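You operate a simulated robot arm through the tools that you are given. There is no shell and no other tool.

You run a simulated robot arm. Do the job below in one go: nothing can be reset, and whatever is moved stays where it is left.

Task
Dry the two wet cups in the cup dryer.
Fine: lower rack, DRY setting; leave them in, door shut, dial at OFF; the dry cups stay where they are. Where these are worked on the way, their far stop is far enough and under half their travel is too little: lower rack.
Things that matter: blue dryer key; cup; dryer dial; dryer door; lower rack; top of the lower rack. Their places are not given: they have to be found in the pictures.

It is judged by the outcome, as a careful person would: the job done as asked, and still so three seconds after it is handed in. It fails if anything else is knocked over, pushed out of place, dropped, spilled or broken.

Robot
A 6-joint arm with a three-finger gripper, fixed in place. Base frame: the origin is at the foot of the arm, x ahead of it, y to its left, z up. Lengths are in mm, angles in degrees, forces in N, time in s.
Its first joint turns from -166.0 to 166.0 degrees. Payload 4.89 kg.
Tool frame: the origin (TCP) lies between the finger pads and is the grasp point; the fingertips stand 30 mm ahead of it; z points along the fingers, y is the line along which they close. Largest opening 164 mm; the body of the gripper starts 125 mm behind the TCP.
Orientation is that of the tool frame in the base frame, as [roll, pitch, yaw] about the fixed x, y, z axes, in that order (R = Rz(yaw) Ry(pitch) Rx(roll)). With the fingers straight down and closing along the base's y, the tool's x points along the base's -x, its y along +y and its z along -z.

Tools
- The arm moves only by the tool drive_tool. Its argument "deltas" is a list of rows, each a list of 7 numbers: the opening, from 0 (shut) to 1 (fully open), then the shift along the tool's x, y, z in mm, then the turn, a rotation vector about the tool's x, y, z in degrees. In form: [[claw, x, y, z, ax, ay, az], ...]. A call has 1 to 20 rows; each row shifts and turns the commanded pose from where the row before left it, along the tool's axes as they then stand. A row lasts 0.2 s, in which the tool goes at most 50 mm and 8.6 degrees; a call with a longer step from one row to the next is refused whole, and so is a gripper value outside its range. Where a pose cannot be reached the arm comes as near as it can. A force on the tool above 90 N (or 10 N above the force at the start of the call, whichever is more), or a blocked arm, ends the call early, and 0.2 s more pass. The fingers move at their own pace (about 108 mm/s each) and stop on an object; they squeeze with about 34 N. The grip force told is the motor's: it shows also when the fingers shut on nothing. Time passes only in rows, and 0.2 s behind the last, so rows that do not move let the fingers close. The reply holds the time, the measured pose of the TCP, the force on the tool along the base axes, the opening and the grip force, in the units named above and with some noise, with the torque about the TCP (base axes, N m) and any sound that the robot's microphone picked up.
- Cameras (640 x 400 px; columns grow to the right, rows downward): "scene" is fixed at [48.7, 650.3, 1530.8]; the picture's right is [-0.66, -0.75, 0.00], its down [-0.31, 0.27, -0.91] and it looks along [0.69, -0.60, -0.41] (base axes); focal length 350 px, centre (320, 200). "wrist" rides on the gripper at [76, -2, -152] in the tool frame; the picture's right is [0.02, 1.00, 0.00], its down [-0.88, 0.02, -0.47] and it looks along [-0.47, 0.01, 0.88] (tool axes); focal length 247 px, centre (320, 200).
- grab_frame(camera): a new picture of that camera. It takes no simulated time.
- raise_lower(by): slides the trunk up (or, below 0, down) by that many mm; the arm rides with it, the base frame stays. It gives what a move gives, with no picture.
- point_at(camera, pixels): for up to 12 pixels [column, row] of the newest picture of that camera ("zoom" is the newest enlarged one), the place [x, y, z] in the base frame of the surface seen there, good to about 2 mm. It takes no simulated time.
- inspect(camera, box): a new picture of the part [left, top, right, bottom] of that camera's present view, enlarged. It takes no simulated time.
- job_done(): hands the job in; it is judged then, once.

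Leave the gripper open and the arm clear of the work at the hand-in unless told otherwise.

The tools are called after "Emit:" by a JSON object that holds its "api" and its "payload". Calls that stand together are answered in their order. drive_tool: Moves the arm, as the interface text tells. Its arguments: {"type":"object","properties":{"deltas":{"type":"array","items":{"type":"array","items":{"type":"number"}}}},"required":["deltas"]} The other tools are called the same way: raise_lower (by) slides the trunk up or down; grab_frame (camera) takes a picture; point_at (camera, pixels) gives the place of the surface under pixels of a picture; inspect (camera, box) takes an enlarged picture of a part of a camera's view; job_done () hands the job in.

At the start:

```text
time: 0.0
position: [545.4, 118.0, 1365.6]
ee_rot: [180.0, 0.0, 180.0]
force: [-0.3, 0.1, 0.3]
moment: [0.02, -0.02, -0.01]
grip_width: 163.9
gripper_force: 0.2
trunk travel left (down, up): [-175.0, 215.0]
```

scene: 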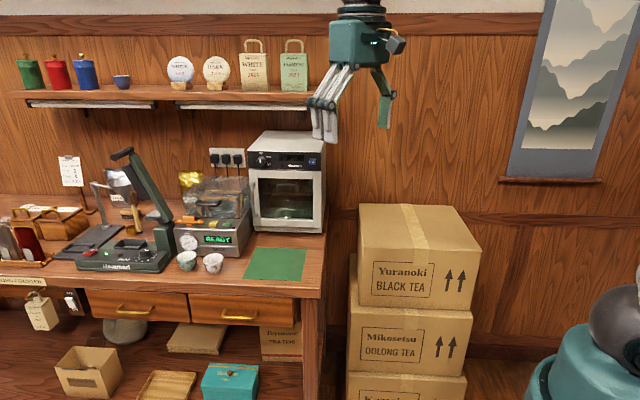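
wrist: 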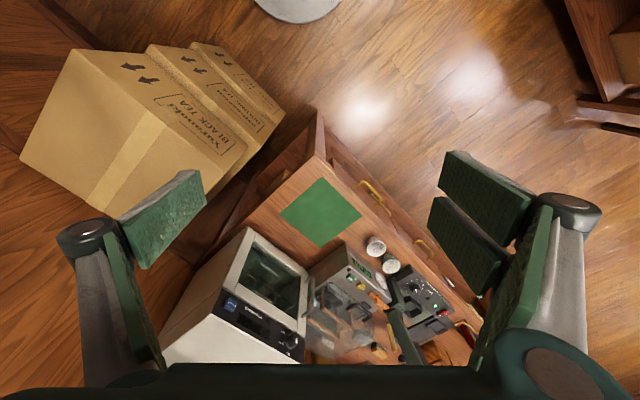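

I see the dryer (white box with glass door, around pixel 287,185), two small cups at (187,260) and (213,263), and a green mat. I will enlarge the dryer and the cups to look for details.

Emit:
{"api": "inspect", "payload": {"camera": "scene", "box": [230, 120, 340, 240]}}

Emit:
{"api": "inspect", "payload": {"camera": "scene", "box": [160, 220, 320, 320]}}

Emit:
{"api": "inspect", "payload": {"camera": "scene", "box": [0, 140, 260, 300]}}

```text
3.33 times, centred on (285, 180) of scene
```

zoom: 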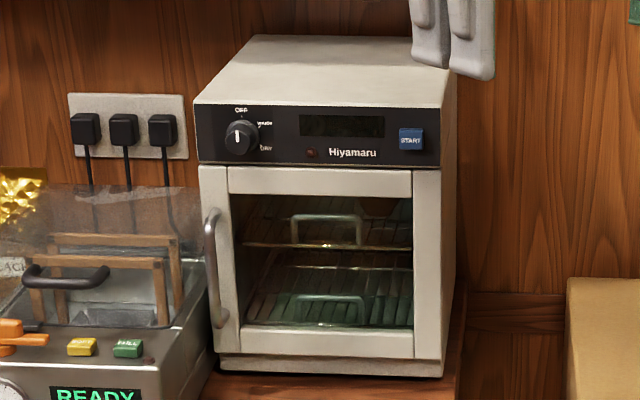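

```text
4.00 times, centred on (240, 270) of scene
```

zoom: 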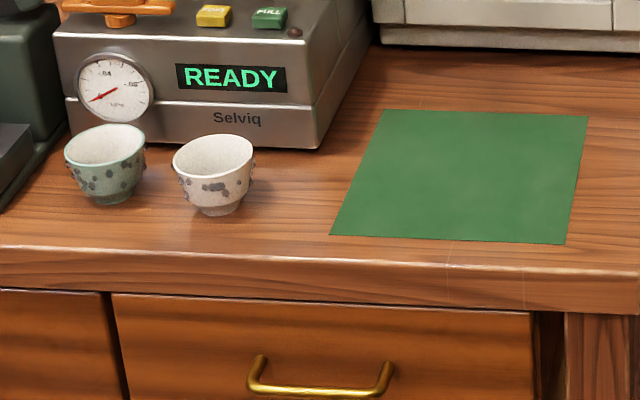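

```text
2.46 times, centred on (130, 220) of scene
```

zoom: 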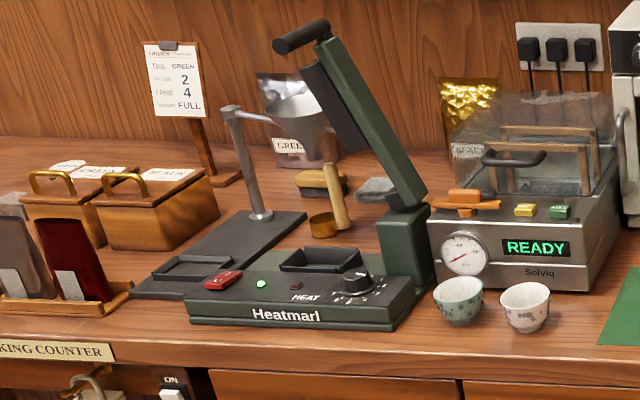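

I'll look closer at the dial, at the cups, and at the shelf cup.

Emit:
{"api": "inspect", "payload": {"camera": "scene", "box": [245, 145, 327, 180]}}

Emit:
{"api": "inspect", "payload": {"camera": "scene", "box": [170, 240, 234, 280]}}

Emit:
{"api": "inspect", "payload": {"camera": "scene", "box": [100, 60, 140, 100]}}

Emit:
{"api": "inspect", "payload": {"camera": "scene", "box": [250, 170, 320, 230]}}

```text
7.80 times, centred on (286, 162) of scene
```

zoom: 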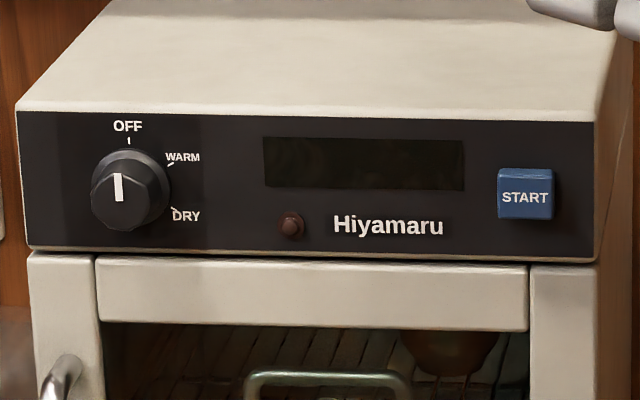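

```text
10.00 times, centred on (202, 260) of scene
```

zoom: 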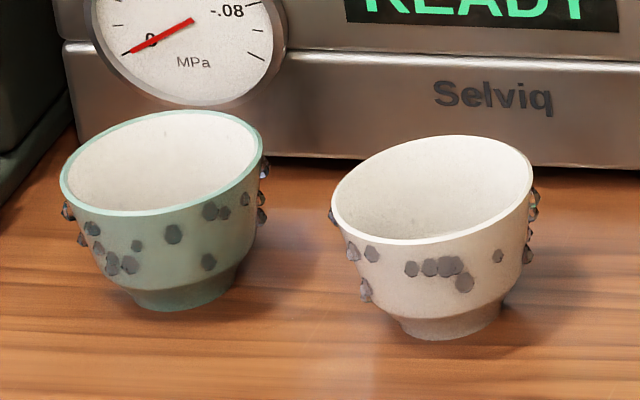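

```text
10.00 times, centred on (120, 80) of scene
```

zoom: 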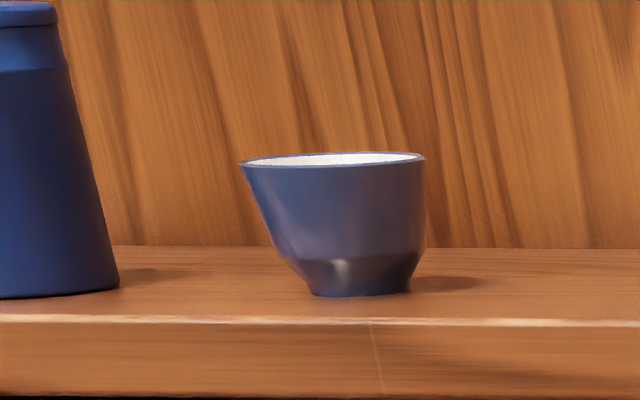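

```text
6.67 times, centred on (285, 200) of scene
```

zoom: 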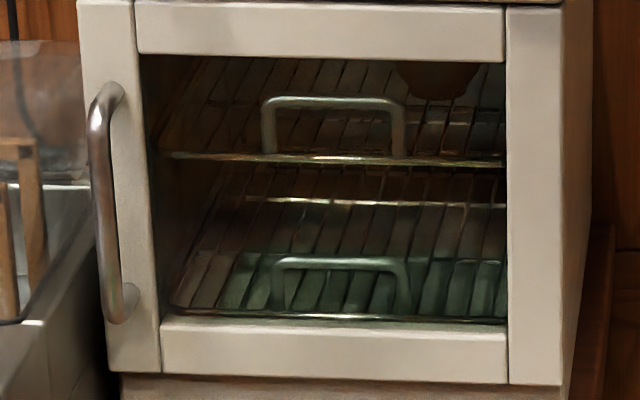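

A brown dry cup stands on the upper rack at the back right; blue cup on the shelf is also dry. The droplets are on the green and white cups. Now I measure places on the dryer in the scene picture through an enlarged view.

Emit:
{"api": "inspect", "payload": {"camera": "scene", "box": [240, 130, 336, 240]}}

```text
3.64 times, centred on (288, 185) of scene
```

zoom: 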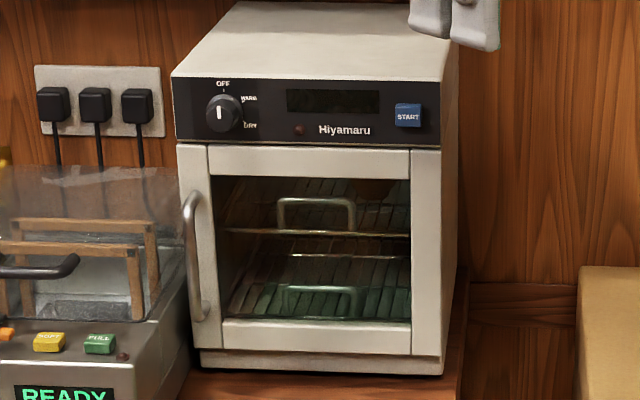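

Measuring points on the dryer: dial, panel, START key, handle, door corners, top.

Emit:
{"api": "point_at", "payload": {"camera": "zoom", "pixels": [[220, 113], [190, 90], [408, 115], [430, 130], [188, 215], [187, 260], [195, 310], [183, 152], [434, 150], [435, 350], [206, 360], [438, 85]]}}

Emit:
{"api": "point_at", "payload": {"camera": "zoom", "pixels": [[180, 73], [240, 5], [436, 78], [457, 250], [315, 202], [280, 215], [352, 215], [315, 290], [285, 300], [358, 305], [320, 318], [320, 234]]}}

Emit:
{"api": "point_at", "payload": {"camera": "scene", "pixels": [[187, 262], [187, 254], [187, 268], [213, 263], [213, 256], [213, 271], [200, 274], [228, 268], [250, 275], [300, 280], [275, 250], [260, 242]]}}

```text
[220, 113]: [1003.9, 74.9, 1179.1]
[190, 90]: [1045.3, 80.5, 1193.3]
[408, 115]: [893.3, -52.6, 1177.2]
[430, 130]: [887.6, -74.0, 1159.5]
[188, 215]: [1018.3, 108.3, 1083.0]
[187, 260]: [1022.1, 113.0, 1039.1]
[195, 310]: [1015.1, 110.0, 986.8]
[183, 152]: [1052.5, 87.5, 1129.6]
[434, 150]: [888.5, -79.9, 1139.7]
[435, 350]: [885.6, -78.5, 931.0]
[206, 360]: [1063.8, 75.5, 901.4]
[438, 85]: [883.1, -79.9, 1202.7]
```

```text
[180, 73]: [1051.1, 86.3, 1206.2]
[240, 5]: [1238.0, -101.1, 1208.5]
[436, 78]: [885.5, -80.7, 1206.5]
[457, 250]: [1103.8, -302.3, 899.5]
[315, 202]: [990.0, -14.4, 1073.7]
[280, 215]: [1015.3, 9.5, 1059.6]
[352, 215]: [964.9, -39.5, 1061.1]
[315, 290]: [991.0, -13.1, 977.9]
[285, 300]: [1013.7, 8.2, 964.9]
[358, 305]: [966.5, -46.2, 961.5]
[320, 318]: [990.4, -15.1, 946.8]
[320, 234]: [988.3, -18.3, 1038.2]
```

```text
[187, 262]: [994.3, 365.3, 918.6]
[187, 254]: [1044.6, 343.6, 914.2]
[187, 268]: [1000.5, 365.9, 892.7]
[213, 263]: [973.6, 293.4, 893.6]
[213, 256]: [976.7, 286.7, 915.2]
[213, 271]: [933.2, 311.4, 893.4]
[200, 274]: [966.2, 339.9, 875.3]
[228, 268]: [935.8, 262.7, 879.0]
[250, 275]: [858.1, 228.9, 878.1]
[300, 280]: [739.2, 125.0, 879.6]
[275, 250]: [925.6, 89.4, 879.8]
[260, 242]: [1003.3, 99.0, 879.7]
```

The dryer stands turned 45° (front facing -x,+y), door hinged on its right side, handle on its left. I'll now look at the cups more precisely and at the robot body visible at right bottom.

Emit:
{"api": "inspect", "payload": {"camera": "scene", "box": [168, 236, 240, 281]}}

Emit:
{"api": "point_at", "payload": {"camera": "scene", "pixels": [[625, 300], [615, 320], [600, 330], [560, 380], [600, 360], [637, 290], [630, 350], [350, 30], [355, 10], [384, 115], [322, 130], [395, 40]]}}

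```text
8.89 times, centred on (204, 258) of scene
```

zoom: 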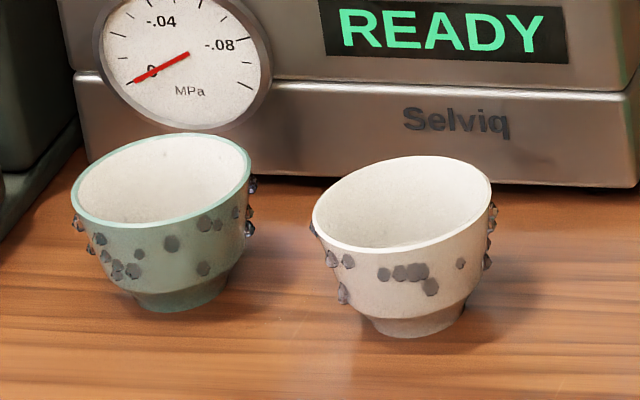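

```text
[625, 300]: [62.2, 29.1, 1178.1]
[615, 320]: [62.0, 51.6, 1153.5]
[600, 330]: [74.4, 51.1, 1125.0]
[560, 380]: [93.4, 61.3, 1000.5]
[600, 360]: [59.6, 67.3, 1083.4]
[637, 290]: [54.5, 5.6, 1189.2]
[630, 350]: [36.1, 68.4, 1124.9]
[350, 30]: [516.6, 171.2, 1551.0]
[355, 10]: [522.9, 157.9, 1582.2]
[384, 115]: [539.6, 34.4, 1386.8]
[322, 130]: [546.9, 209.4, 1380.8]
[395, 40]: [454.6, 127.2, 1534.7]
```

I measure the rims and feet of both cups in the zoom.

Emit:
{"api": "point_at", "payload": {"camera": "zoom", "pixels": [[75, 200], [250, 165], [140, 222], [183, 137], [316, 225], [489, 195], [388, 249], [428, 159], [410, 334], [168, 309], [375, 324], [462, 310]]}}

Emit:
{"api": "point_at", "payload": {"camera": "zoom", "pixels": [[160, 190], [405, 215], [405, 235], [150, 210], [350, 255], [470, 255], [130, 265], [235, 240], [360, 300], [455, 285], [190, 260], [410, 290]]}}

```text
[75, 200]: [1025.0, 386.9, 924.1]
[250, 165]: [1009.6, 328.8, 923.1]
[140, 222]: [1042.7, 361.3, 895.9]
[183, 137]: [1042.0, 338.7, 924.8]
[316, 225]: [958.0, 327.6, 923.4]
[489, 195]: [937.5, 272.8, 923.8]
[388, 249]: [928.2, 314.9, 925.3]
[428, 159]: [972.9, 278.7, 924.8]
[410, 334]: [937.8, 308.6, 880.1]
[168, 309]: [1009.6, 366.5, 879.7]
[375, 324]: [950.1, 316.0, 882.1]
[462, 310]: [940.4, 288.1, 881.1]
```

```text
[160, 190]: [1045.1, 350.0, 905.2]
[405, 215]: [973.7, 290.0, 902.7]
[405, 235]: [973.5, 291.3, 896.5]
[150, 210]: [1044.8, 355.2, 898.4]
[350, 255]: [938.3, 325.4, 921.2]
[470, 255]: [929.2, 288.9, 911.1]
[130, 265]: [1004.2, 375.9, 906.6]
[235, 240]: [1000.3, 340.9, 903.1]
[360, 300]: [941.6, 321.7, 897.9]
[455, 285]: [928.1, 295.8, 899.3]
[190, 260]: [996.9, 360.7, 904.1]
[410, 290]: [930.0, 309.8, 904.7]
```

I measure the machine left of the dryer (Selviq), the counter edge and the mat, to know what is in the way.

Emit:
{"api": "inspect", "payload": {"camera": "scene", "box": [160, 160, 288, 280]}}

```text
3.33 times, centred on (224, 220) of scene
```

zoom: 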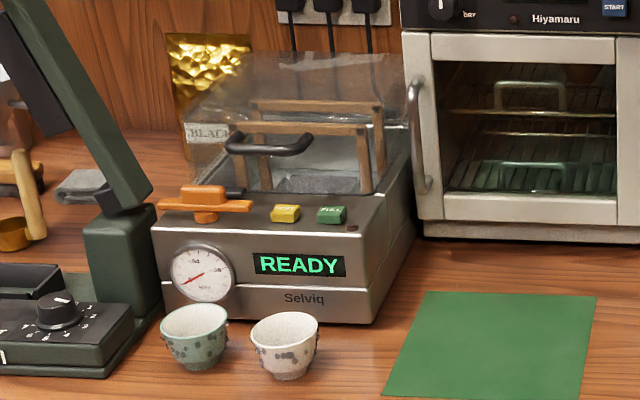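

Emit:
{"api": "point_at", "payload": {"camera": "zoom", "pixels": [[372, 315], [365, 250], [408, 150], [404, 190], [400, 230], [295, 305], [350, 215], [410, 205], [290, 150], [330, 185], [380, 160], [165, 300]]}}

Emit:
{"api": "point_at", "payload": {"camera": "zoom", "pixels": [[260, 100], [380, 55], [400, 100], [400, 60], [130, 270], [150, 330], [140, 190], [300, 395], [590, 300], [385, 390], [425, 225], [435, 235]]}}

```text
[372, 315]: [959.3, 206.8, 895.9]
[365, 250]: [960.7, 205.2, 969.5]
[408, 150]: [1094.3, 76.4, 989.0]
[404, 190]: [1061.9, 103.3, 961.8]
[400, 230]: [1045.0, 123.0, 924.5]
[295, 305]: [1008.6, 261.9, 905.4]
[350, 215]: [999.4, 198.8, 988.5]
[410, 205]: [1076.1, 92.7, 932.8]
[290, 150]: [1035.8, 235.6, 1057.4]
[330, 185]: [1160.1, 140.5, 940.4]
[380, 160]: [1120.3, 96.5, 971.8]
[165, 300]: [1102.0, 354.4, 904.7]
```

```text
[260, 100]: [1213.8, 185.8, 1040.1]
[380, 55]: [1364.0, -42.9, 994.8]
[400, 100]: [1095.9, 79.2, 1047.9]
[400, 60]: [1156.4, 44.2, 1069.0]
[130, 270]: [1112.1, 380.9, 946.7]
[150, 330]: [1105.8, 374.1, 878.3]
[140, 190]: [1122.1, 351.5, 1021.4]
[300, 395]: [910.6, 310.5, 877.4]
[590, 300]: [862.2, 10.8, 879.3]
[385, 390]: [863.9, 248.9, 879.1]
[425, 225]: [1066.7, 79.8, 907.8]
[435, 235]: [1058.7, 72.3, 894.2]
```

Selviq's right side is at about 27 mm left of the door handle bar, reaching up to about z 1060, so I want to take the handle near its upper part. I'll zoom on the handle.

Emit:
{"api": "inspect", "payload": {"camera": "scene", "box": [240, 170, 280, 230]}}

```text
6.67 times, centred on (260, 200) of scene
```

zoom: 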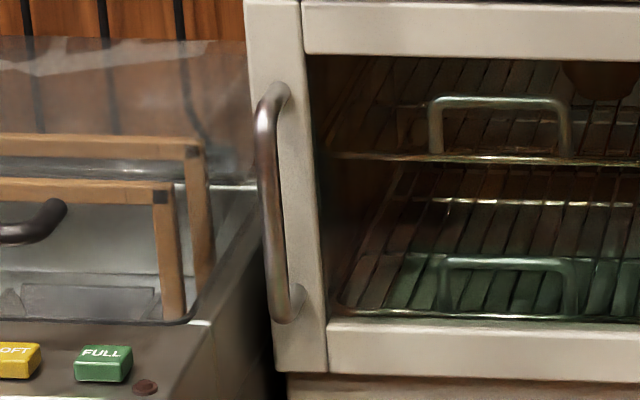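

Emit:
{"api": "point_at", "payload": {"camera": "zoom", "pixels": [[264, 120], [266, 140], [268, 200], [273, 260], [280, 310], [278, 90], [288, 88], [262, 105], [250, 50], [255, 200], [240, 60], [250, 160]]}}

Emit:
{"api": "point_at", "payload": {"camera": "zoom", "pixels": [[435, 130], [500, 102], [565, 130], [445, 290], [505, 263], [572, 290], [400, 158], [600, 158], [400, 313], [600, 318], [500, 203], [590, 85]]}}

```text
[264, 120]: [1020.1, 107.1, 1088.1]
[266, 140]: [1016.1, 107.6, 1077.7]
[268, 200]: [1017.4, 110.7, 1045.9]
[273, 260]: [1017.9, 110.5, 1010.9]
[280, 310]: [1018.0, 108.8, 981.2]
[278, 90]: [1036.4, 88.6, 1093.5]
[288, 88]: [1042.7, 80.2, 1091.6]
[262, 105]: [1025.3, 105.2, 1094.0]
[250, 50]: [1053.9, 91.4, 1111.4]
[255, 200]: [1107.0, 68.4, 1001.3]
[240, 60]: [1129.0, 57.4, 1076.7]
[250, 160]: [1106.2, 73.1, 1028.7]
```

```text
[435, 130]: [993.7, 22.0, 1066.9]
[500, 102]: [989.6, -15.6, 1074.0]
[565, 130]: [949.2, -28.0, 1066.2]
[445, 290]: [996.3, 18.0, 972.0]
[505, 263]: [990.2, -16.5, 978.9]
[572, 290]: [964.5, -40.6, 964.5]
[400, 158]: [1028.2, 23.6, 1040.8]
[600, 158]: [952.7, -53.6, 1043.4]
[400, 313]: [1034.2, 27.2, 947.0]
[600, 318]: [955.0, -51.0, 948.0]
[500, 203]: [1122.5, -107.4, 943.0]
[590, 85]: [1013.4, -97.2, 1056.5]
```

The handle's straight part runs z≈981–1088 at (1022,106). I will take it with the tool level, camera side up, pointing square at the door. First, turn the tool about its axis by -135° in place (free air here).

Emit:
{"api": "drive_tool", "payload": {"deltas": [[1, 0, 0, 0, 0, 0, -8.4375], [1, 0, 0, 0, 0, 0, -8.4375], [1, 0, 0, 0, 0, 0, -8.4375], [1, 0, 0, 0, 0, 0, -8.4375], [1, 0, 0, 0, 0, 0, -8.4375], [1, 0, 0, 0, 0, 0, -8.4375], [1, 0, 0, 0, 0, 0, -8.4375], [1, 0, 0, 0, 0, 0, -8.4375], [1, 0, 0, 0, 0, 0, -8.4375], [1, 0, 0, 0, 0, 0, -8.4375], [1, 0, 0, 0, 0, 0, -8.4375], [1, 0, 0, 0, 0, 0, -8.4375], [1, 0, 0, 0, 0, 0, -8.4375], [1, 0, 0, 0, 0, 0, -8.4375], [1, 0, 0, 0, 0, 0, -8.4375], [1, 0, 0, 0, 0, 0, -8.4375]]}}

```text
time: 3.4
position: [544.8, 118.0, 1365.4]
ee_rot: [-180.0, 0.0, -44.8]
force: [0.3, 0.1, -0.5]
moment: [0.0, 0.0, 0.03]
grip_width: 164.2
gripper_force: 0.1
trunk travel left (down, up): [-175.0, 215.0]
```

The turn went exactly as asked. Next I tilt the tool up by 90° about its y axis so it points level toward the dryer.

Emit:
{"api": "drive_tool", "payload": {"deltas": [[0.5, 0, 0, 0, 0, 8.1818, 0], [0.5, 0, 0, 0, 0, 8.1818, 0], [0.5, 0, 0, 0, 0, 8.1818, 0], [0.5, 0, 0, 0, 0, 8.1818, 0], [0.5, 0, 0, 0, 0, 8.1818, 0], [0.5, 0, 0, 0, 0, 8.1818, 0], [0.5, 0, 0, 0, 0, 8.1818, 0], [0.5, 0, 0, 0, 0, 8.1818, 0], [0.5, 0, 0, 0, 0, 8.1818, 0], [0.5, 0, 0, 0, 0, 8.1818, 0], [0.5, 0, 0, 0, 0, 8.182, 0]]}}

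Emit:
{"api": "grab_frame", "payload": {"camera": "scene"}}

Emit:
{"api": "grab_frame", "payload": {"camera": "wrist"}}

```text
time: 5.8
position: [545.1, 118.4, 1366.3]
ee_rot: [-15.1, -89.9, 150.1]
force: [-0.7, -1.0, 0.1]
moment: [0.05, 0.02, 0.15]
grip_width: 82.0
gripper_force: 0.0
trunk travel left (down, up): [-175.0, 215.0]
```

```text
taken
```

scene: 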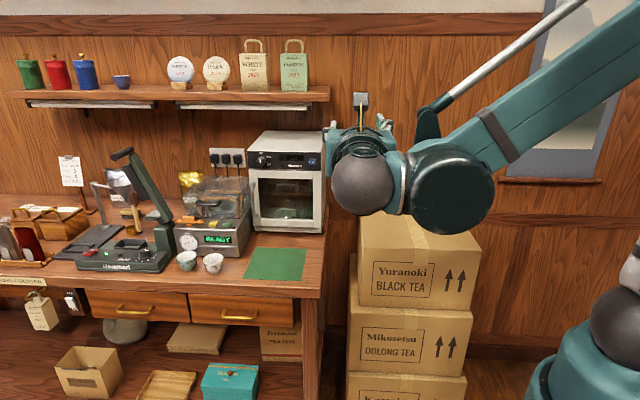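

```text
taken
```

wrist: 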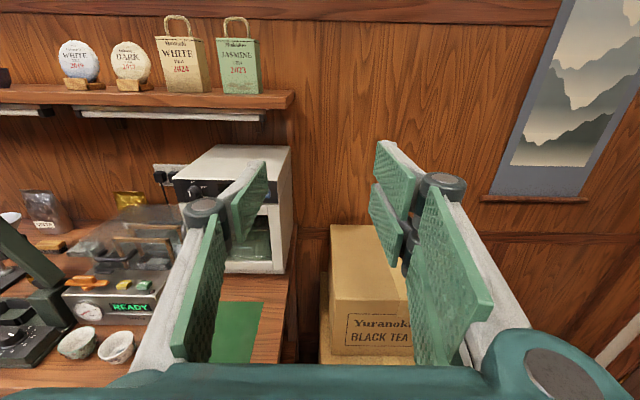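

The pose is right; the tool is level with the camera on top. I move toward a spot in front of the door handle, about (930,195,1072), fingers nearly closed (≈33 mm).

Emit:
{"api": "drive_tool", "payload": {"deltas": [[0.2, -26.7, -29.7, 19.8, 0, 0, 0], [0.2, -26.7, -29.7, 19.8, 0, 0, 0], [0.2, -26.7, -29.7, 19.8, 0, 0, 0], [0.2, -26.7, -29.7, 19.8, 0, 0, 0], [0.2, -26.7, -29.7, 19.8, 0, 0, 0], [0.2, -26.7, -29.7, 19.8, 0, 0, 0], [0.2, -26.7, -29.7, 19.8, 0, 0, 0], [0.2, -26.7, -29.7, 19.8, 0, 0, 0], [0.2, -26.7, -29.7, 19.8, 0, 0, 0], [0.2, -26.7, -29.7, 19.8, 0, 0, 0]]}}

Emit:
{"api": "grab_frame", "payload": {"camera": "scene"}}

Emit:
{"api": "grab_frame", "payload": {"camera": "wrist"}}

```text
time: 8.0
position: [893.5, 189.6, 1100.7]
ee_rot: [106.0, -90.0, 29.3]
force: [-0.5, 0.0, 0.8]
moment: [0.12, 0.18, 0.23]
grip_width: 32.8
gripper_force: 0.0
trunk travel left (down, up): [-175.0, 215.0]
```

```text
taken
```

scene: 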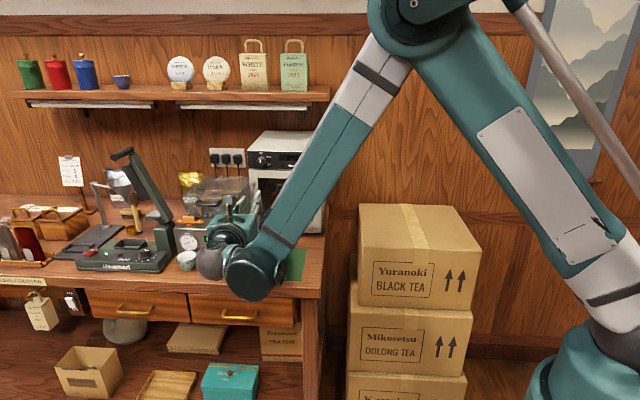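

```text
taken
```

wrist: 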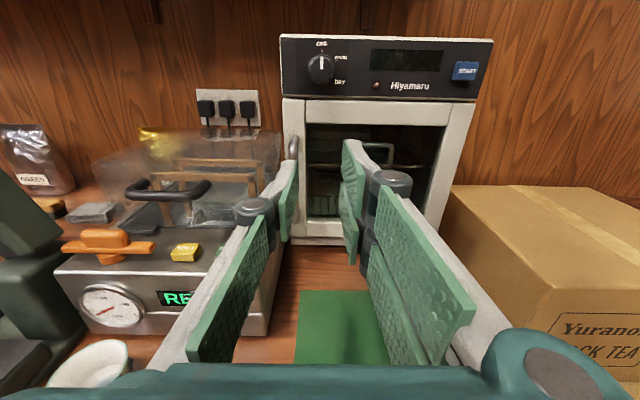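

I'm at (893.5,189.6,1100.7), well aligned. I zoom the wrist view to see the handle and the lid of the neighbouring machine.

Emit:
{"api": "inspect", "payload": {"camera": "wrist", "box": [90, 100, 330, 250]}}

```text
2.67 times, centred on (210, 175) of wrist
```

zoom: 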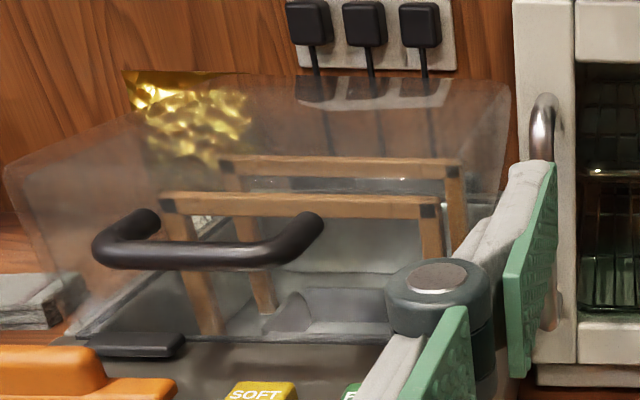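

Emit:
{"api": "point_at", "payload": {"camera": "zoom", "pixels": [[508, 90], [507, 120], [498, 170], [485, 220], [480, 95], [420, 100], [290, 245], [250, 262], [105, 250], [320, 220], [10, 170], [540, 115]]}}

Emit:
{"api": "point_at", "payload": {"camera": "zoom", "pixels": [[420, 330], [300, 340], [100, 320], [400, 90], [300, 90], [200, 120], [60, 160], [40, 230], [540, 140], [545, 105], [530, 290], [548, 330]]}}

```text
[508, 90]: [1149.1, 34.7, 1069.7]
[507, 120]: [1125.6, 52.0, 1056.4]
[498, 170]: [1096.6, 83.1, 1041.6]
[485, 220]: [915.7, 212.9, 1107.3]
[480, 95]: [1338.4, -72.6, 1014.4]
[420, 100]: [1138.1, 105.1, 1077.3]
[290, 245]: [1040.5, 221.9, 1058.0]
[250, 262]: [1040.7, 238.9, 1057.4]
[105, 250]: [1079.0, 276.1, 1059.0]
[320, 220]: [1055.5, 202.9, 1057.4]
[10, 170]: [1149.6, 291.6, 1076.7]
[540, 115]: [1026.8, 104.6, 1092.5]
```

```text
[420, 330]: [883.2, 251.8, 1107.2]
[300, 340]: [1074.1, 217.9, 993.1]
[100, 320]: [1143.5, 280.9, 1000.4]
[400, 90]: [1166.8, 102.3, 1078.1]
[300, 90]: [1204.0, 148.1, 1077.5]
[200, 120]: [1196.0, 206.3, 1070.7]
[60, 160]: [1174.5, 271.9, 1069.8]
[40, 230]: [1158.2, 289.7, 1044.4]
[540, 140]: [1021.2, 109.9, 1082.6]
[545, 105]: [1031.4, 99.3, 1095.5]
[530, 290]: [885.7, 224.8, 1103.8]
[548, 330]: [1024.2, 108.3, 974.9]
```

Lid of the Selviq: top z≈1077, front n≈ in line with 40 mm before the door face, side 35 mm left of the handle. I will grip at z≈1081, with the bar close to the finger ends so the knuckles stay clear. Moving sideways/down, then forward 90 mm, and checking.

Emit:
{"api": "drive_tool", "payload": {"deltas": [[0.2, -20, -31, 0, 0, 0, 0], [0.2, 0, 0, 30, 0, 0, 0], [0.2, 0, 0, 30, 0, 0, 0], [0.2, 0, 0, 30, 0, 0, 0]]}}

Emit:
{"api": "grab_frame", "payload": {"camera": "wrist"}}

Emit:
{"api": "inspect", "payload": {"camera": "scene", "box": [200, 160, 300, 240]}}

```text
time: 9.0
position: [978.9, 148.5, 1080.1]
ee_rot: [21.6, -90.0, 113.5]
force: [-0.2, 1.6, -0.1]
moment: [0.03, 0.03, -0.09]
grip_width: 32.7
gripper_force: 0.0
trunk travel left (down, up): [-175.0, 215.0]
```

```text
taken
```

wrist: 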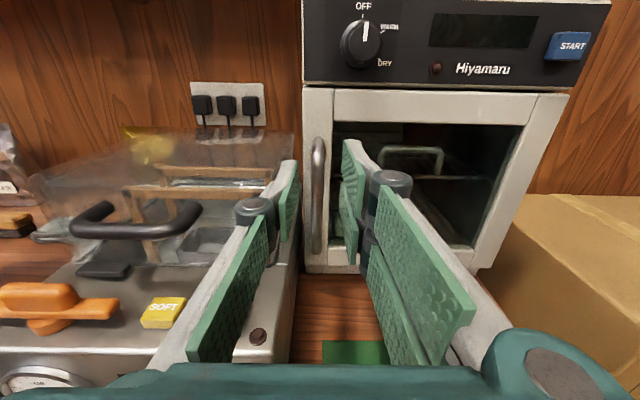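

```text
5.00 times, centred on (250, 200) of scene
```

zoom: 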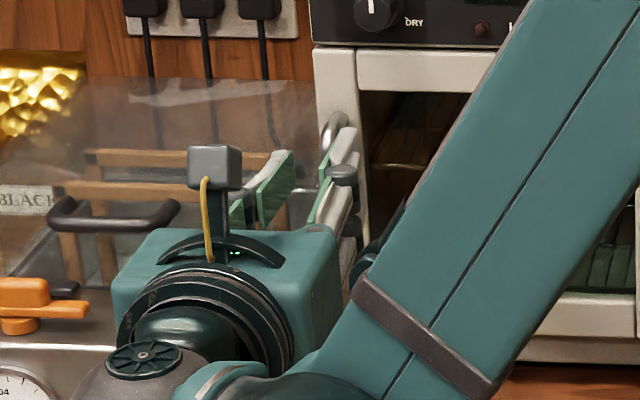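

The handle (317,195) is right between the pads. Forward 44 mm, then close.

Emit:
{"api": "drive_tool", "payload": {"deltas": [[0.2, 0, 0, 22, 0, 0, 0], [0.2, 0, 0, 22, 0, 0, 0]]}}

Emit:
{"api": "grab_frame", "payload": {"camera": "wrist"}}

```text
time: 9.6
position: [1010.8, 116.3, 1079.3]
ee_rot: [-77.8, -90.0, -147.3]
force: [-17.8, -5.8, 1.3]
moment: [0.07, -0.04, 0.76]
grip_width: 25.7
gripper_force: 0.0
trunk travel left (down, up): [-175.0, 215.0]
```

```text
taken
```

wrist: 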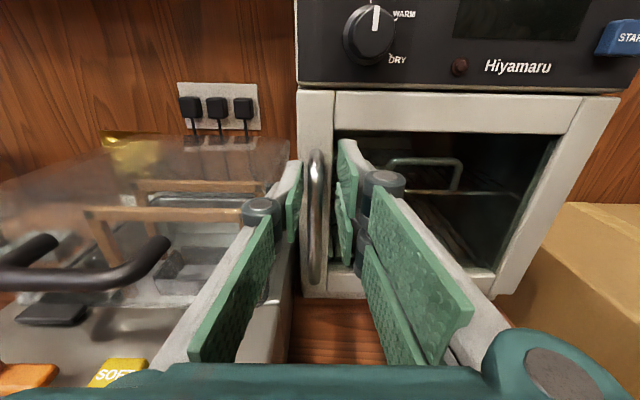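

The force (-17.8,-5.8) and the narrowed opening tell me the left finger's outside rubs the Selviq lid. I back straight off 45 mm and look whether anything moved.

Emit:
{"api": "drive_tool", "payload": {"deltas": [[0.2, 0, 0, -22, 0, 0, 0], [0.2, 0, 0, -22, 0, 0, 0], [0.2, 0, 0, -30, 0, 0, 0]]}}

Emit:
{"api": "inspect", "payload": {"camera": "scene", "box": [160, 160, 288, 280]}}

Emit:
{"api": "grab_frame", "payload": {"camera": "wrist"}}

```text
time: 10.4
position: [960.6, 167.8, 1079.2]
ee_rot: [9.3, -90.0, 125.6]
force: [1.7, -2.6, -0.2]
moment: [0.01, -0.04, 0.07]
grip_width: 32.8
gripper_force: 0.2
trunk travel left (down, up): [-175.0, 215.0]
```

```text
3.33 times, centred on (224, 220) of scene
```

zoom: 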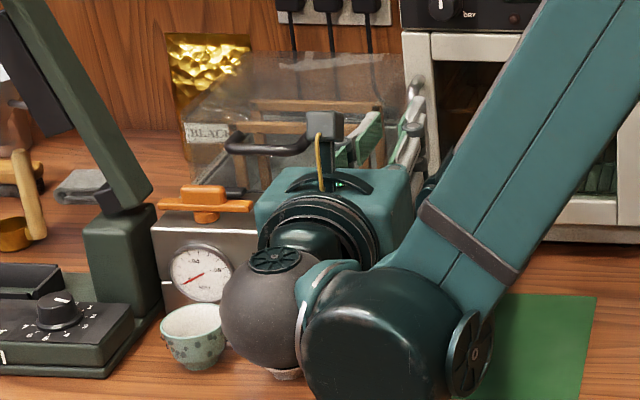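

```text
taken
```

wrist: 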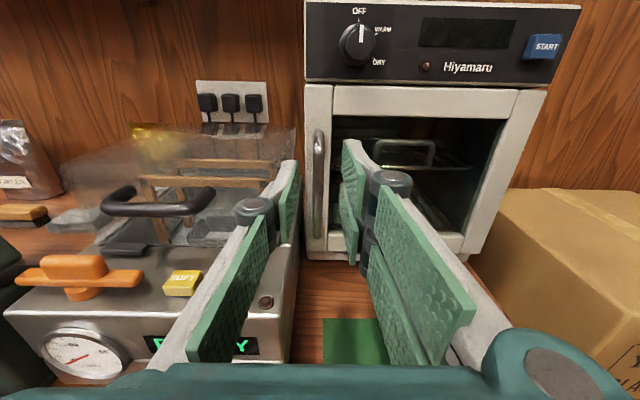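

Nothing moved. I tilt the tool 30° nose-down and rise a bit, so the finger knuckles ride above the lid (top z≈1077) while the tips still take the bar.

Emit:
{"api": "drive_tool", "payload": {"deltas": [[0.2, 6, 0, 0, 0, -7.5, 0], [0.2, 6, 0, 0, 0, -7.5, 0], [0.2, 6, 0, 0, 0, -7.5, 0], [0.2, 6, 0, 0, 0, -7.5, 0]]}}

Emit:
{"api": "grab_frame", "payload": {"camera": "wrist"}}

```text
time: 11.4
position: [962.9, 165.4, 1101.7]
ee_rot: [180.0, -60.0, -45.0]
force: [0.2, 1.6, 0.3]
moment: [-0.08, -0.01, -0.07]
grip_width: 32.8
gripper_force: 0.1
trunk travel left (down, up): [-175.0, 215.0]
```

```text
taken
```

wrist: 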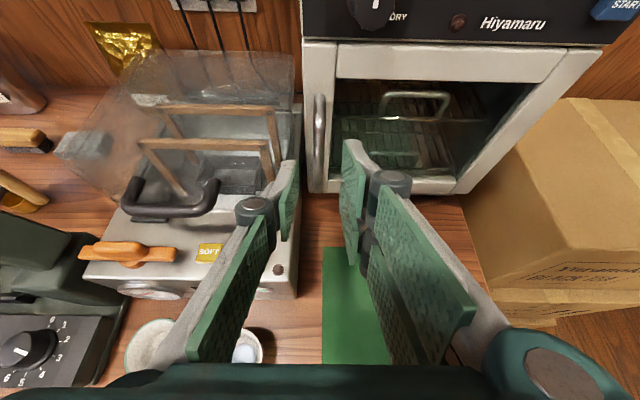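

Now go forward and slightly down to the bar: TCP to about n −633, z 1089.

Emit:
{"api": "drive_tool", "payload": {"deltas": [[0.18, 8, 0, 22, 0, 0, 0], [0.18, 8, 0, 22, 0, 0, 0], [0.18, 8, 0, 22, 0, 0, 0]]}}

Emit:
{"api": "inspect", "payload": {"camera": "wrist", "box": [220, 60, 420, 260]}}

```text
time: 12.2
position: [1011.7, 116.6, 1088.7]
ee_rot: [-179.9, -60.0, -44.9]
force: [-0.3, 0.8, 0.8]
moment: [0.0, 0.02, 0.02]
grip_width: 29.5
gripper_force: 0.1
trunk travel left (down, up): [-175.0, 215.0]
```

```text
2.00 times, centred on (320, 160) of wrist
```

zoom: 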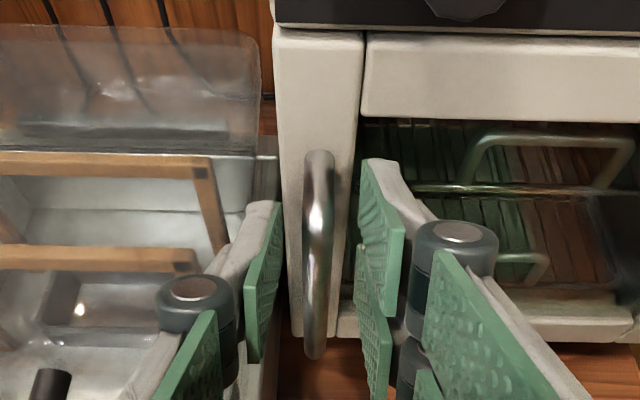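

No contact force and the bar stands between the pads. Closing on it.

Emit:
{"api": "drive_tool", "payload": {"deltas": [[0, 0, 0, 0, 0, 0, 0], [0, 0, 0, 0, 0, 0, 0], [0, 0, 0, 0, 0, 0, 0]]}}

Emit:
{"api": "inspect", "payload": {"camera": "wrist", "box": [220, 60, 420, 260]}}

```text
time: 13.0
position: [1013.3, 117.2, 1087.9]
ee_rot: [-179.9, -60.1, -44.9]
force: [8.3, 12.2, 2.1]
moment: [0.4, 0.02, 0.17]
grip_width: 11.7
gripper_force: 44.8
trunk travel left (down, up): [-175.0, 215.0]
```

```text
2.00 times, centred on (320, 160) of wrist
```

zoom: 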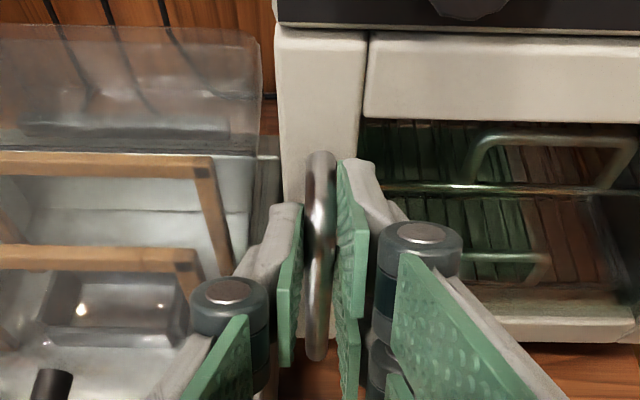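

The bar is held (11.7 mm wide). I pull the door open along an arc about its right-hand hinge, first 10° slowly, turning the tool with the door.

Emit:
{"api": "drive_tool", "payload": {"deltas": [[0, -4.935, 2.46, -8.548, 2.165, 0, -1.25], [0, -4.935, 2.46, -8.548, 2.165, 0, -1.25], [0, -4.935, 2.46, -8.548, 2.165, 0, -1.25], [0, -4.935, 2.46, -8.548, 2.165, 0, -1.25]]}}

Emit:
{"api": "grab_frame", "payload": {"camera": "wrist"}}

```text
time: 14.0
position: [976.1, 136.2, 1088.4]
ee_rot: [179.9, -59.9, -34.9]
force: [7.9, 18.1, -8.2]
moment: [0.76, 0.26, 0.05]
grip_width: 11.6
gripper_force: 45.0
trunk travel left (down, up): [-175.0, 215.0]
```

```text
taken
```

wrist: 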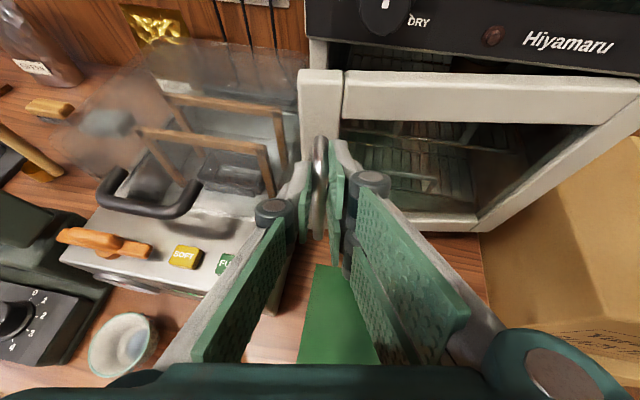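

The door follows with light force. Continue 30° more in 5° steps.

Emit:
{"api": "drive_tool", "payload": {"deltas": [[0, -9.81, 5.35, -16.99, 4.33, 0, -2.5], [0, -9.81, 5.35, -16.99, 4.33, 0, -2.5], [0, -9.81, 5.35, -16.99, 4.33, 0, -2.5], [0, -9.81, 5.35, -16.99, 4.33, 0, -2.5], [0, -9.81, 5.35, -16.99, 4.33, 0, -2.5], [0, -9.81, 5.35, -16.99, 4.33, 0, -2.5]]}}

Emit:
{"api": "grab_frame", "payload": {"camera": "scene"}}

```text
time: 15.4
position: [857.1, 148.6, 1088.6]
ee_rot: [179.9, -59.9, -4.8]
force: [-4.0, 17.1, -28.4]
moment: [0.92, 0.22, -0.36]
grip_width: 11.9
gripper_force: 44.6
trunk travel left (down, up): [-175.0, 215.0]
```

```text
taken
```

scene: 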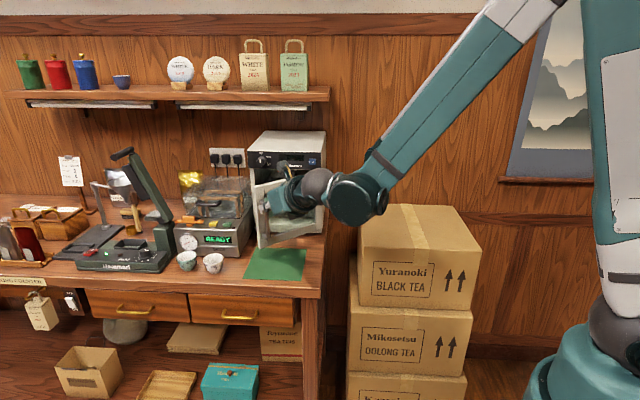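

Door is about 40° open. A 28 N downward force has built up, so I relax the tool a few mm down as I go on another 30°.

Emit:
{"api": "drive_tool", "payload": {"deltas": [[0, -11.11, 4.35, -16.24, 4.33, 0, -2.5], [0, -11.11, 4.35, -16.24, 4.33, 0, -2.5], [0, -9.81, 5.35, -16.99, 4.33, 0, -2.5], [0, -9.81, 5.35, -16.99, 4.33, 0, -2.5]]}}

Emit:
{"api": "grab_frame", "payload": {"camera": "wrist"}}

```text
time: 16.2
position: [802.1, 136.7, 1088.0]
ee_rot: [178.9, -60.5, 8.6]
force: [11.5, -42.2, 20.6]
moment: [0.36, -1.23, -1.05]
grip_width: 11.8
gripper_force: 45.1
out of reach, approached as far as the arm can: row 3, 4
trunk travel left (down, up): [-175.0, 215.0]
stopped in row 4: the force on the tool passed its limit at 107 N (the readings are from after the stop); the commanded pose is now the measured one
```

```text
taken
```

wrist: 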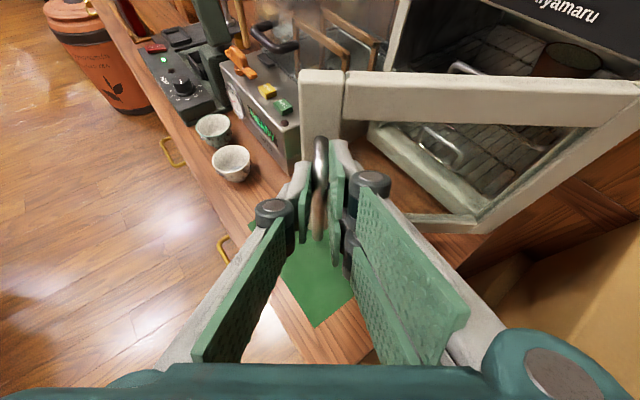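

The arm ran into a joint limit at this turn (yaw ≈ 9°), door is ≈53° open. I let go of the handle, back out along the tool, and will push the door further from its inside.

Emit:
{"api": "drive_tool", "payload": {"deltas": [[0.2, 0, 0, 0, 0, 0, 0], [0.2, 0, 0, 0, 0, 0, 0], [0.2, 0, 0, -20, 0, 0, 0], [0.2, 0, 0, -30, 0, 0, 0], [0.2, 0, 0, -30, 0, 0, 0]]}}

Emit:
{"api": "grab_frame", "payload": {"camera": "wrist"}}

Emit:
{"api": "grab_frame", "payload": {"camera": "scene"}}

```text
time: 17.4
position: [732.2, 131.7, 1126.3]
ee_rot: [178.9, -60.2, 8.9]
force: [1.9, 0.2, -0.7]
moment: [-0.04, 0.05, 0.02]
grip_width: 32.8
gripper_force: 0.0
trunk travel left (down, up): [-175.0, 215.0]
```

```text
taken
```

wrist: 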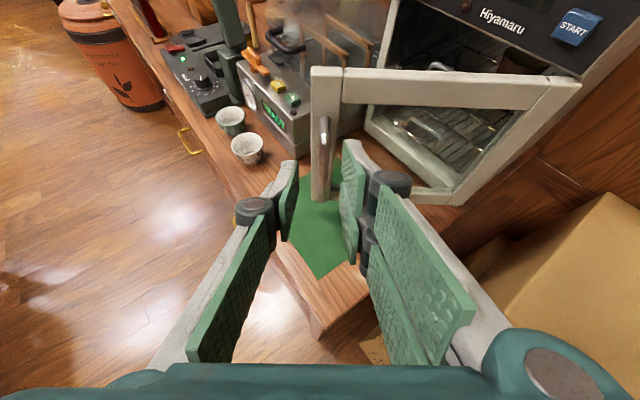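

```text
taken
```

scene: 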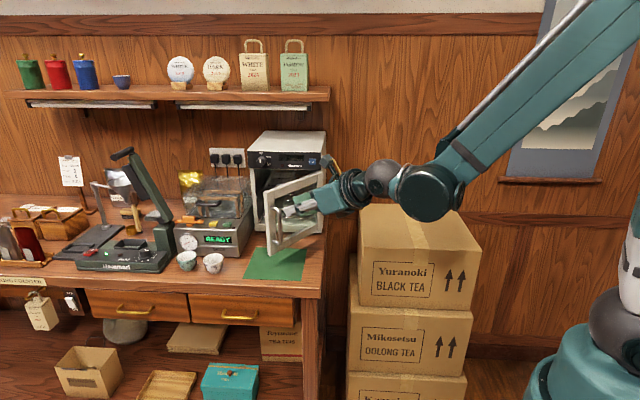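

Door now rests at about 52°, everything still in place. I rise clear above the door, turn back to yaw −45°, then point the tool straight down so I can push the door from its inside.

Emit:
{"api": "drive_tool", "payload": {"deltas": [[0, 31.8, 0, -18.3, 0, 0, 0], [0, 31.8, 0, -18.3, 0, 0, 0], [0, 31.8, 0, -18.3, 0, 0, 0], [0, 0, 0, 0, -5.846, 0, 3.375], [0, 0, 0, 0, -5.846, 0, 3.375], [0, 0, 0, 0, -5.846, 0, 3.375], [0, 0, 0, 0, -5.846, 0, 3.375], [0, 0, 0, 0, -5.846, 0, 3.375], [0, 0, 0, 0, -5.846, 0, 3.375], [0, 0, 0, 0, -5.846, 0, 3.375], [0, 0, 0, 0, -5.846, 0, 3.375], [0, 0, 0, 0, 0, -7.5, 0], [0, 0, 0, 0, 0, -7.5, 0], [0, 0, 0, 0, 0, -7.5, 0], [0, 0, 0, 0, 0, -7.5, 0], [0, 0, 0, 0, 0, -7.5, 0], [0, 0, 0, 0, 0, -7.5, 0], [0, 0, 0, 0, 0, -7.5, 0], [0, 0, 0, 0, 0, -7.5, 0]]}}

Emit:
{"api": "grab_frame", "payload": {"camera": "wrist"}}

Emit:
{"api": "grab_frame", "payload": {"camera": "scene"}}

```text
time: 21.4
position: [730.7, 133.7, 1237.5]
ee_rot: [179.9, -0.6, -46.1]
force: [-1.0, 0.7, -0.1]
moment: [-0.11, -0.14, -0.01]
grip_width: 0.0
gripper_force: 33.9
trunk travel left (down, up): [-175.0, 215.0]
```

```text
taken
```

wrist: 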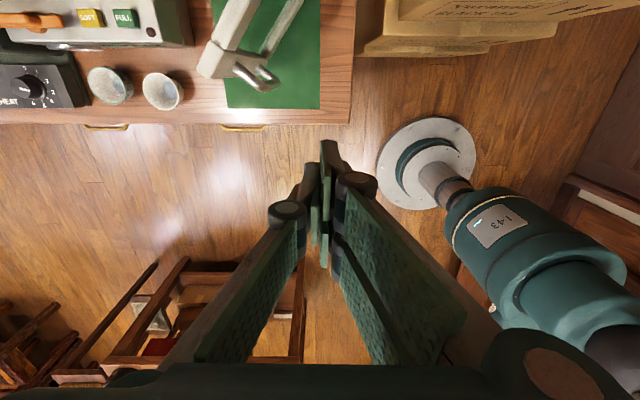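

```text
taken
```

scene: 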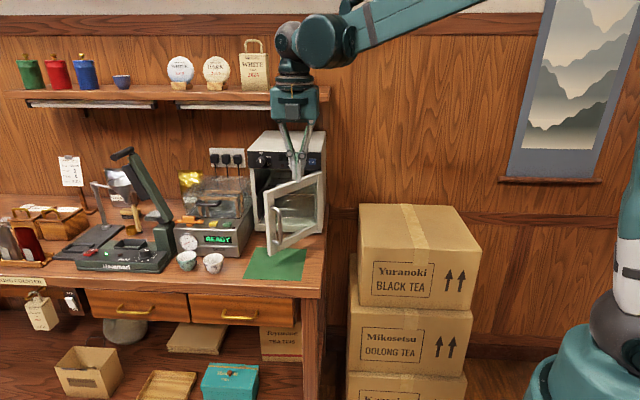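

I measure where the open door stands now.

Emit:
{"api": "inspect", "payload": {"camera": "scene", "box": [240, 120, 340, 260]}}

```text
2.86 times, centred on (290, 190) of scene
```

zoom: 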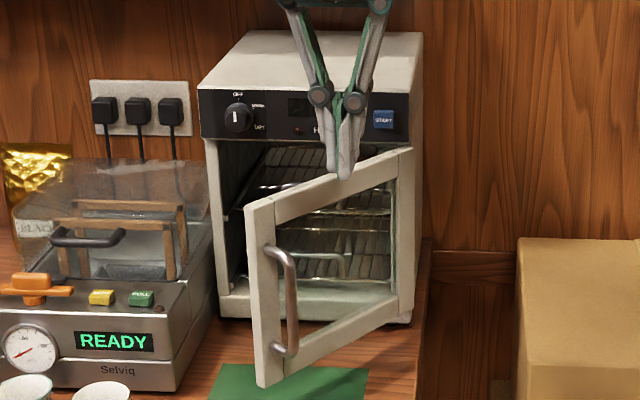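

Emit:
{"api": "point_at", "payload": {"camera": "zoom", "pixels": [[249, 210], [265, 206], [390, 158], [408, 152], [251, 300], [258, 380], [280, 375], [285, 290], [330, 200], [408, 300], [213, 200], [235, 310]]}}

Emit:
{"api": "point_at", "payload": {"camera": "zoom", "pixels": [[310, 255], [340, 265], [320, 257], [290, 270], [360, 278], [285, 160], [270, 185], [330, 212], [310, 307], [360, 240], [290, 305], [225, 250]]}}

```text
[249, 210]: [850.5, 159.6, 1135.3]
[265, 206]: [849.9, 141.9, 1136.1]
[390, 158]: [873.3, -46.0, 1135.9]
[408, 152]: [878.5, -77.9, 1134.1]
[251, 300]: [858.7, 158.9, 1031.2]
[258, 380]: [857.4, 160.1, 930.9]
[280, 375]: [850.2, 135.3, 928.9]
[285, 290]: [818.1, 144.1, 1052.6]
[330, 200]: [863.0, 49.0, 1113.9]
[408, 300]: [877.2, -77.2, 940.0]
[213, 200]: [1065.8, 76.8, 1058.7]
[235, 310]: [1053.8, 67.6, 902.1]
```

```text
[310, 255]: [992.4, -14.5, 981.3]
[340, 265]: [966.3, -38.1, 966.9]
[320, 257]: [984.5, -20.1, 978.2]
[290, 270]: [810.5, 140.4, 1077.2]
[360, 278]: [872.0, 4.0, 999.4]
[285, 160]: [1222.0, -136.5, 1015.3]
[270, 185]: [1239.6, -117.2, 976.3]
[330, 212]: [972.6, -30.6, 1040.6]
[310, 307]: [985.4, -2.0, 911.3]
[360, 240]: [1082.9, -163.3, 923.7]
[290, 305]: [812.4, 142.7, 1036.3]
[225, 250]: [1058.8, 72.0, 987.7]
```

Door front face runs from (879,-78) to (850,142), opened ≈52°. I go over to its inner side near (905,115), then down so the closed fingertips (z≈1105) will press only on the top rail.

Emit:
{"api": "drive_tool", "payload": {"deltas": [[0, 33.65, -27.98, 0, 0, 0, 0], [0, 33.65, -27.98, 0, 0, 0, 0], [0, 33.65, -27.98, 0, 0, 0, 0], [0, 33.65, -27.98, 0, 0, 0, 0], [0, 0, 0, 34, 0, 0, 0], [0, 0, 0, 34, 0, 0, 0], [0, 0, 0, 34, 0, 0, 0]]}}

Emit:
{"api": "grab_frame", "payload": {"camera": "wrist"}}

```text
time: 23.0
position: [904.6, 114.1, 1136.4]
ee_rot: [179.9, -0.6, -46.1]
force: [0.0, 0.2, 0.3]
moment: [-0.01, -0.11, -0.01]
grip_width: 0.2
gripper_force: 34.0
trunk travel left (down, up): [-175.0, 215.0]
```

```text
taken
```

wrist: 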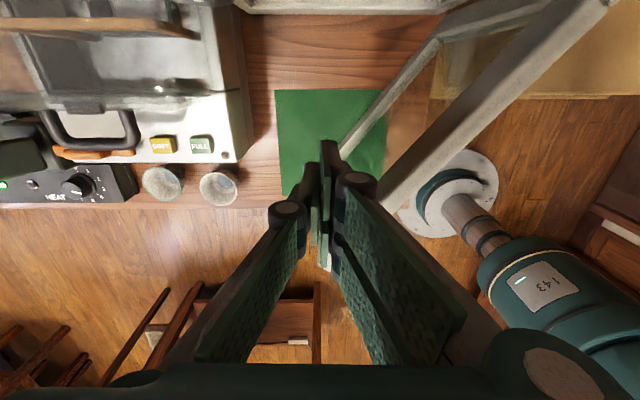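

I'm inside the door. Push it along its arc to about 90°.

Emit:
{"api": "drive_tool", "payload": {"deltas": [[0, -12, 15.4, 0, 0, 0, 0], [0, -12, 15.4, 0, 0, 0, 0], [0, -12, 15.4, 0, 0, 0, 0], [0, -12, 15.4, 0, 0, 0, 0], [0, -5.1, 15.9, 0, 0, 0, 0], [0, -5.1, 15.9, 0, 0, 0, 0], [0, -5.1, 15.9, 0, 0, 0, 0], [0, -5.1, 15.9, 0, 0, 0, 0]]}}

Emit:
{"api": "grab_frame", "payload": {"camera": "scene"}}

```text
time: 24.8
position: [768.7, 75.2, 1135.4]
ee_rot: [179.9, -0.6, -46.0]
force: [-0.1, 0.9, 1.0]
moment: [-0.13, 0.01, 0.0]
grip_width: 0.1
gripper_force: 33.8
trunk travel left (down, up): [-175.0, 215.0]
```

```text
taken
```

scene: 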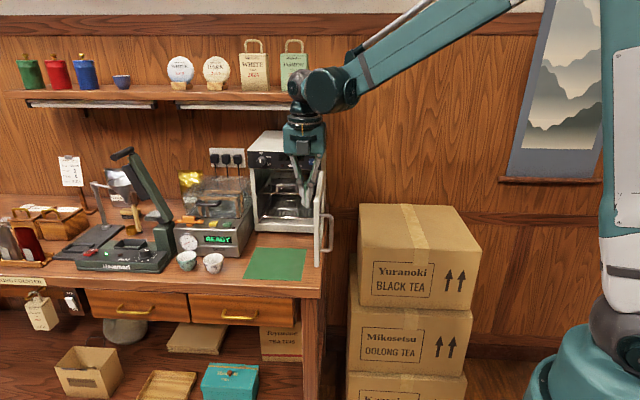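

Door is at about 90° with almost no force. I push on to about 115°.

Emit:
{"api": "drive_tool", "payload": {"deltas": [[0, -0.1, 16.7, 0, 0, 0, 0], [0, -0.1, 16.7, 0, 0, 0, 0], [0, -0.1, 16.7, 0, 0, 0, 0], [0, 3.5, 16.4, 0, 0, 0, 0], [0, 3.5, 16.4, 0, 0, 0, 0]]}}

Emit:
{"api": "grab_frame", "payload": {"camera": "scene"}}

Emit:
{"api": "grab_frame", "payload": {"camera": "wrist"}}

```text
time: 26.1
position: [719.8, 26.0, 1136.6]
ee_rot: [-179.6, -0.6, -45.6]
force: [26.2, 38.6, -5.9]
moment: [-0.15, 0.12, 0.65]
grip_width: 0.0
gripper_force: 33.7
trunk travel left (down, up): [-175.0, 215.0]
stopped in row 5: the force on the tool passed its limit at 109 N (the readings are from after the stop); the commanded pose is now the measured one
```

```text
taken
```

scene: 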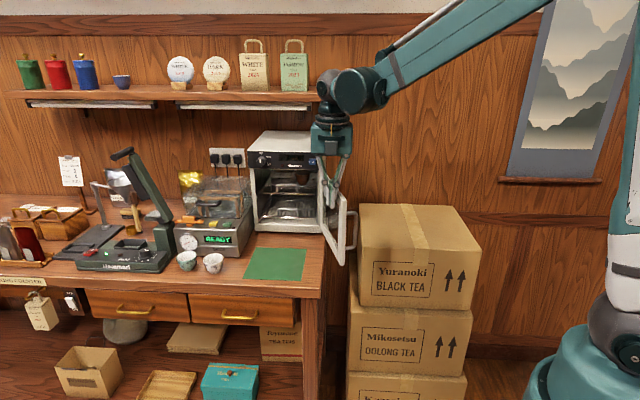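

```text
taken
```

wrist: 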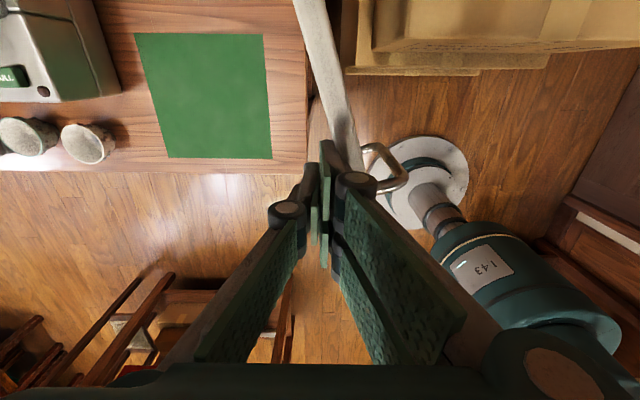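

The door hit its far stop at ≈110°. I back away from it and rise clear.

Emit:
{"api": "drive_tool", "payload": {"deltas": [[0, 0, -25, 0, 0, 0, 0], [0, 0, -25, 0, 0, 0, 0], [0, 0, 0, -40, 0, 0, 0], [0, 0, 0, -40, 0, 0, 0], [0, 0, 0, -40, 0, 0, 0]]}}

Emit:
{"api": "inspect", "payload": {"camera": "scene", "box": [235, 120, 375, 280]}}

```text
time: 27.3
position: [752.6, 58.4, 1259.4]
ee_rot: [-179.6, -0.5, -45.7]
force: [0.9, 0.2, -0.4]
moment: [0.02, 0.07, 0.0]
grip_width: 0.0
gripper_force: 34.2
trunk travel left (down, up): [-175.0, 215.0]
```

```text
2.50 times, centred on (305, 200) of scene
```

zoom: 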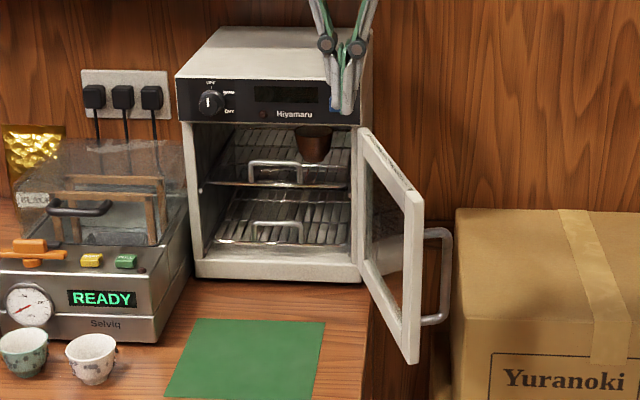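

The inside is visible now. I zoom on the racks to measure them.

Emit:
{"api": "inspect", "payload": {"camera": "scene", "box": [250, 165, 320, 235]}}

```text
5.71 times, centred on (285, 200) of scene
```

zoom: 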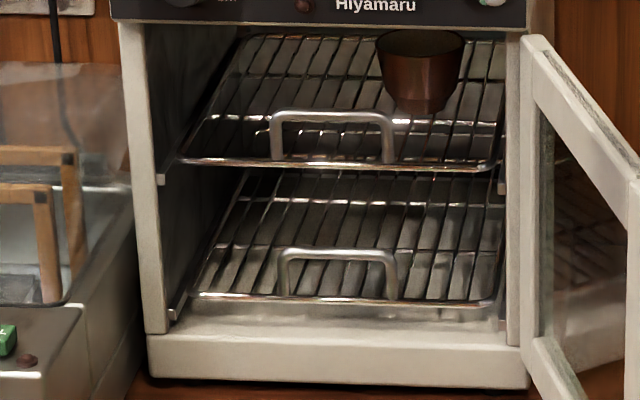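

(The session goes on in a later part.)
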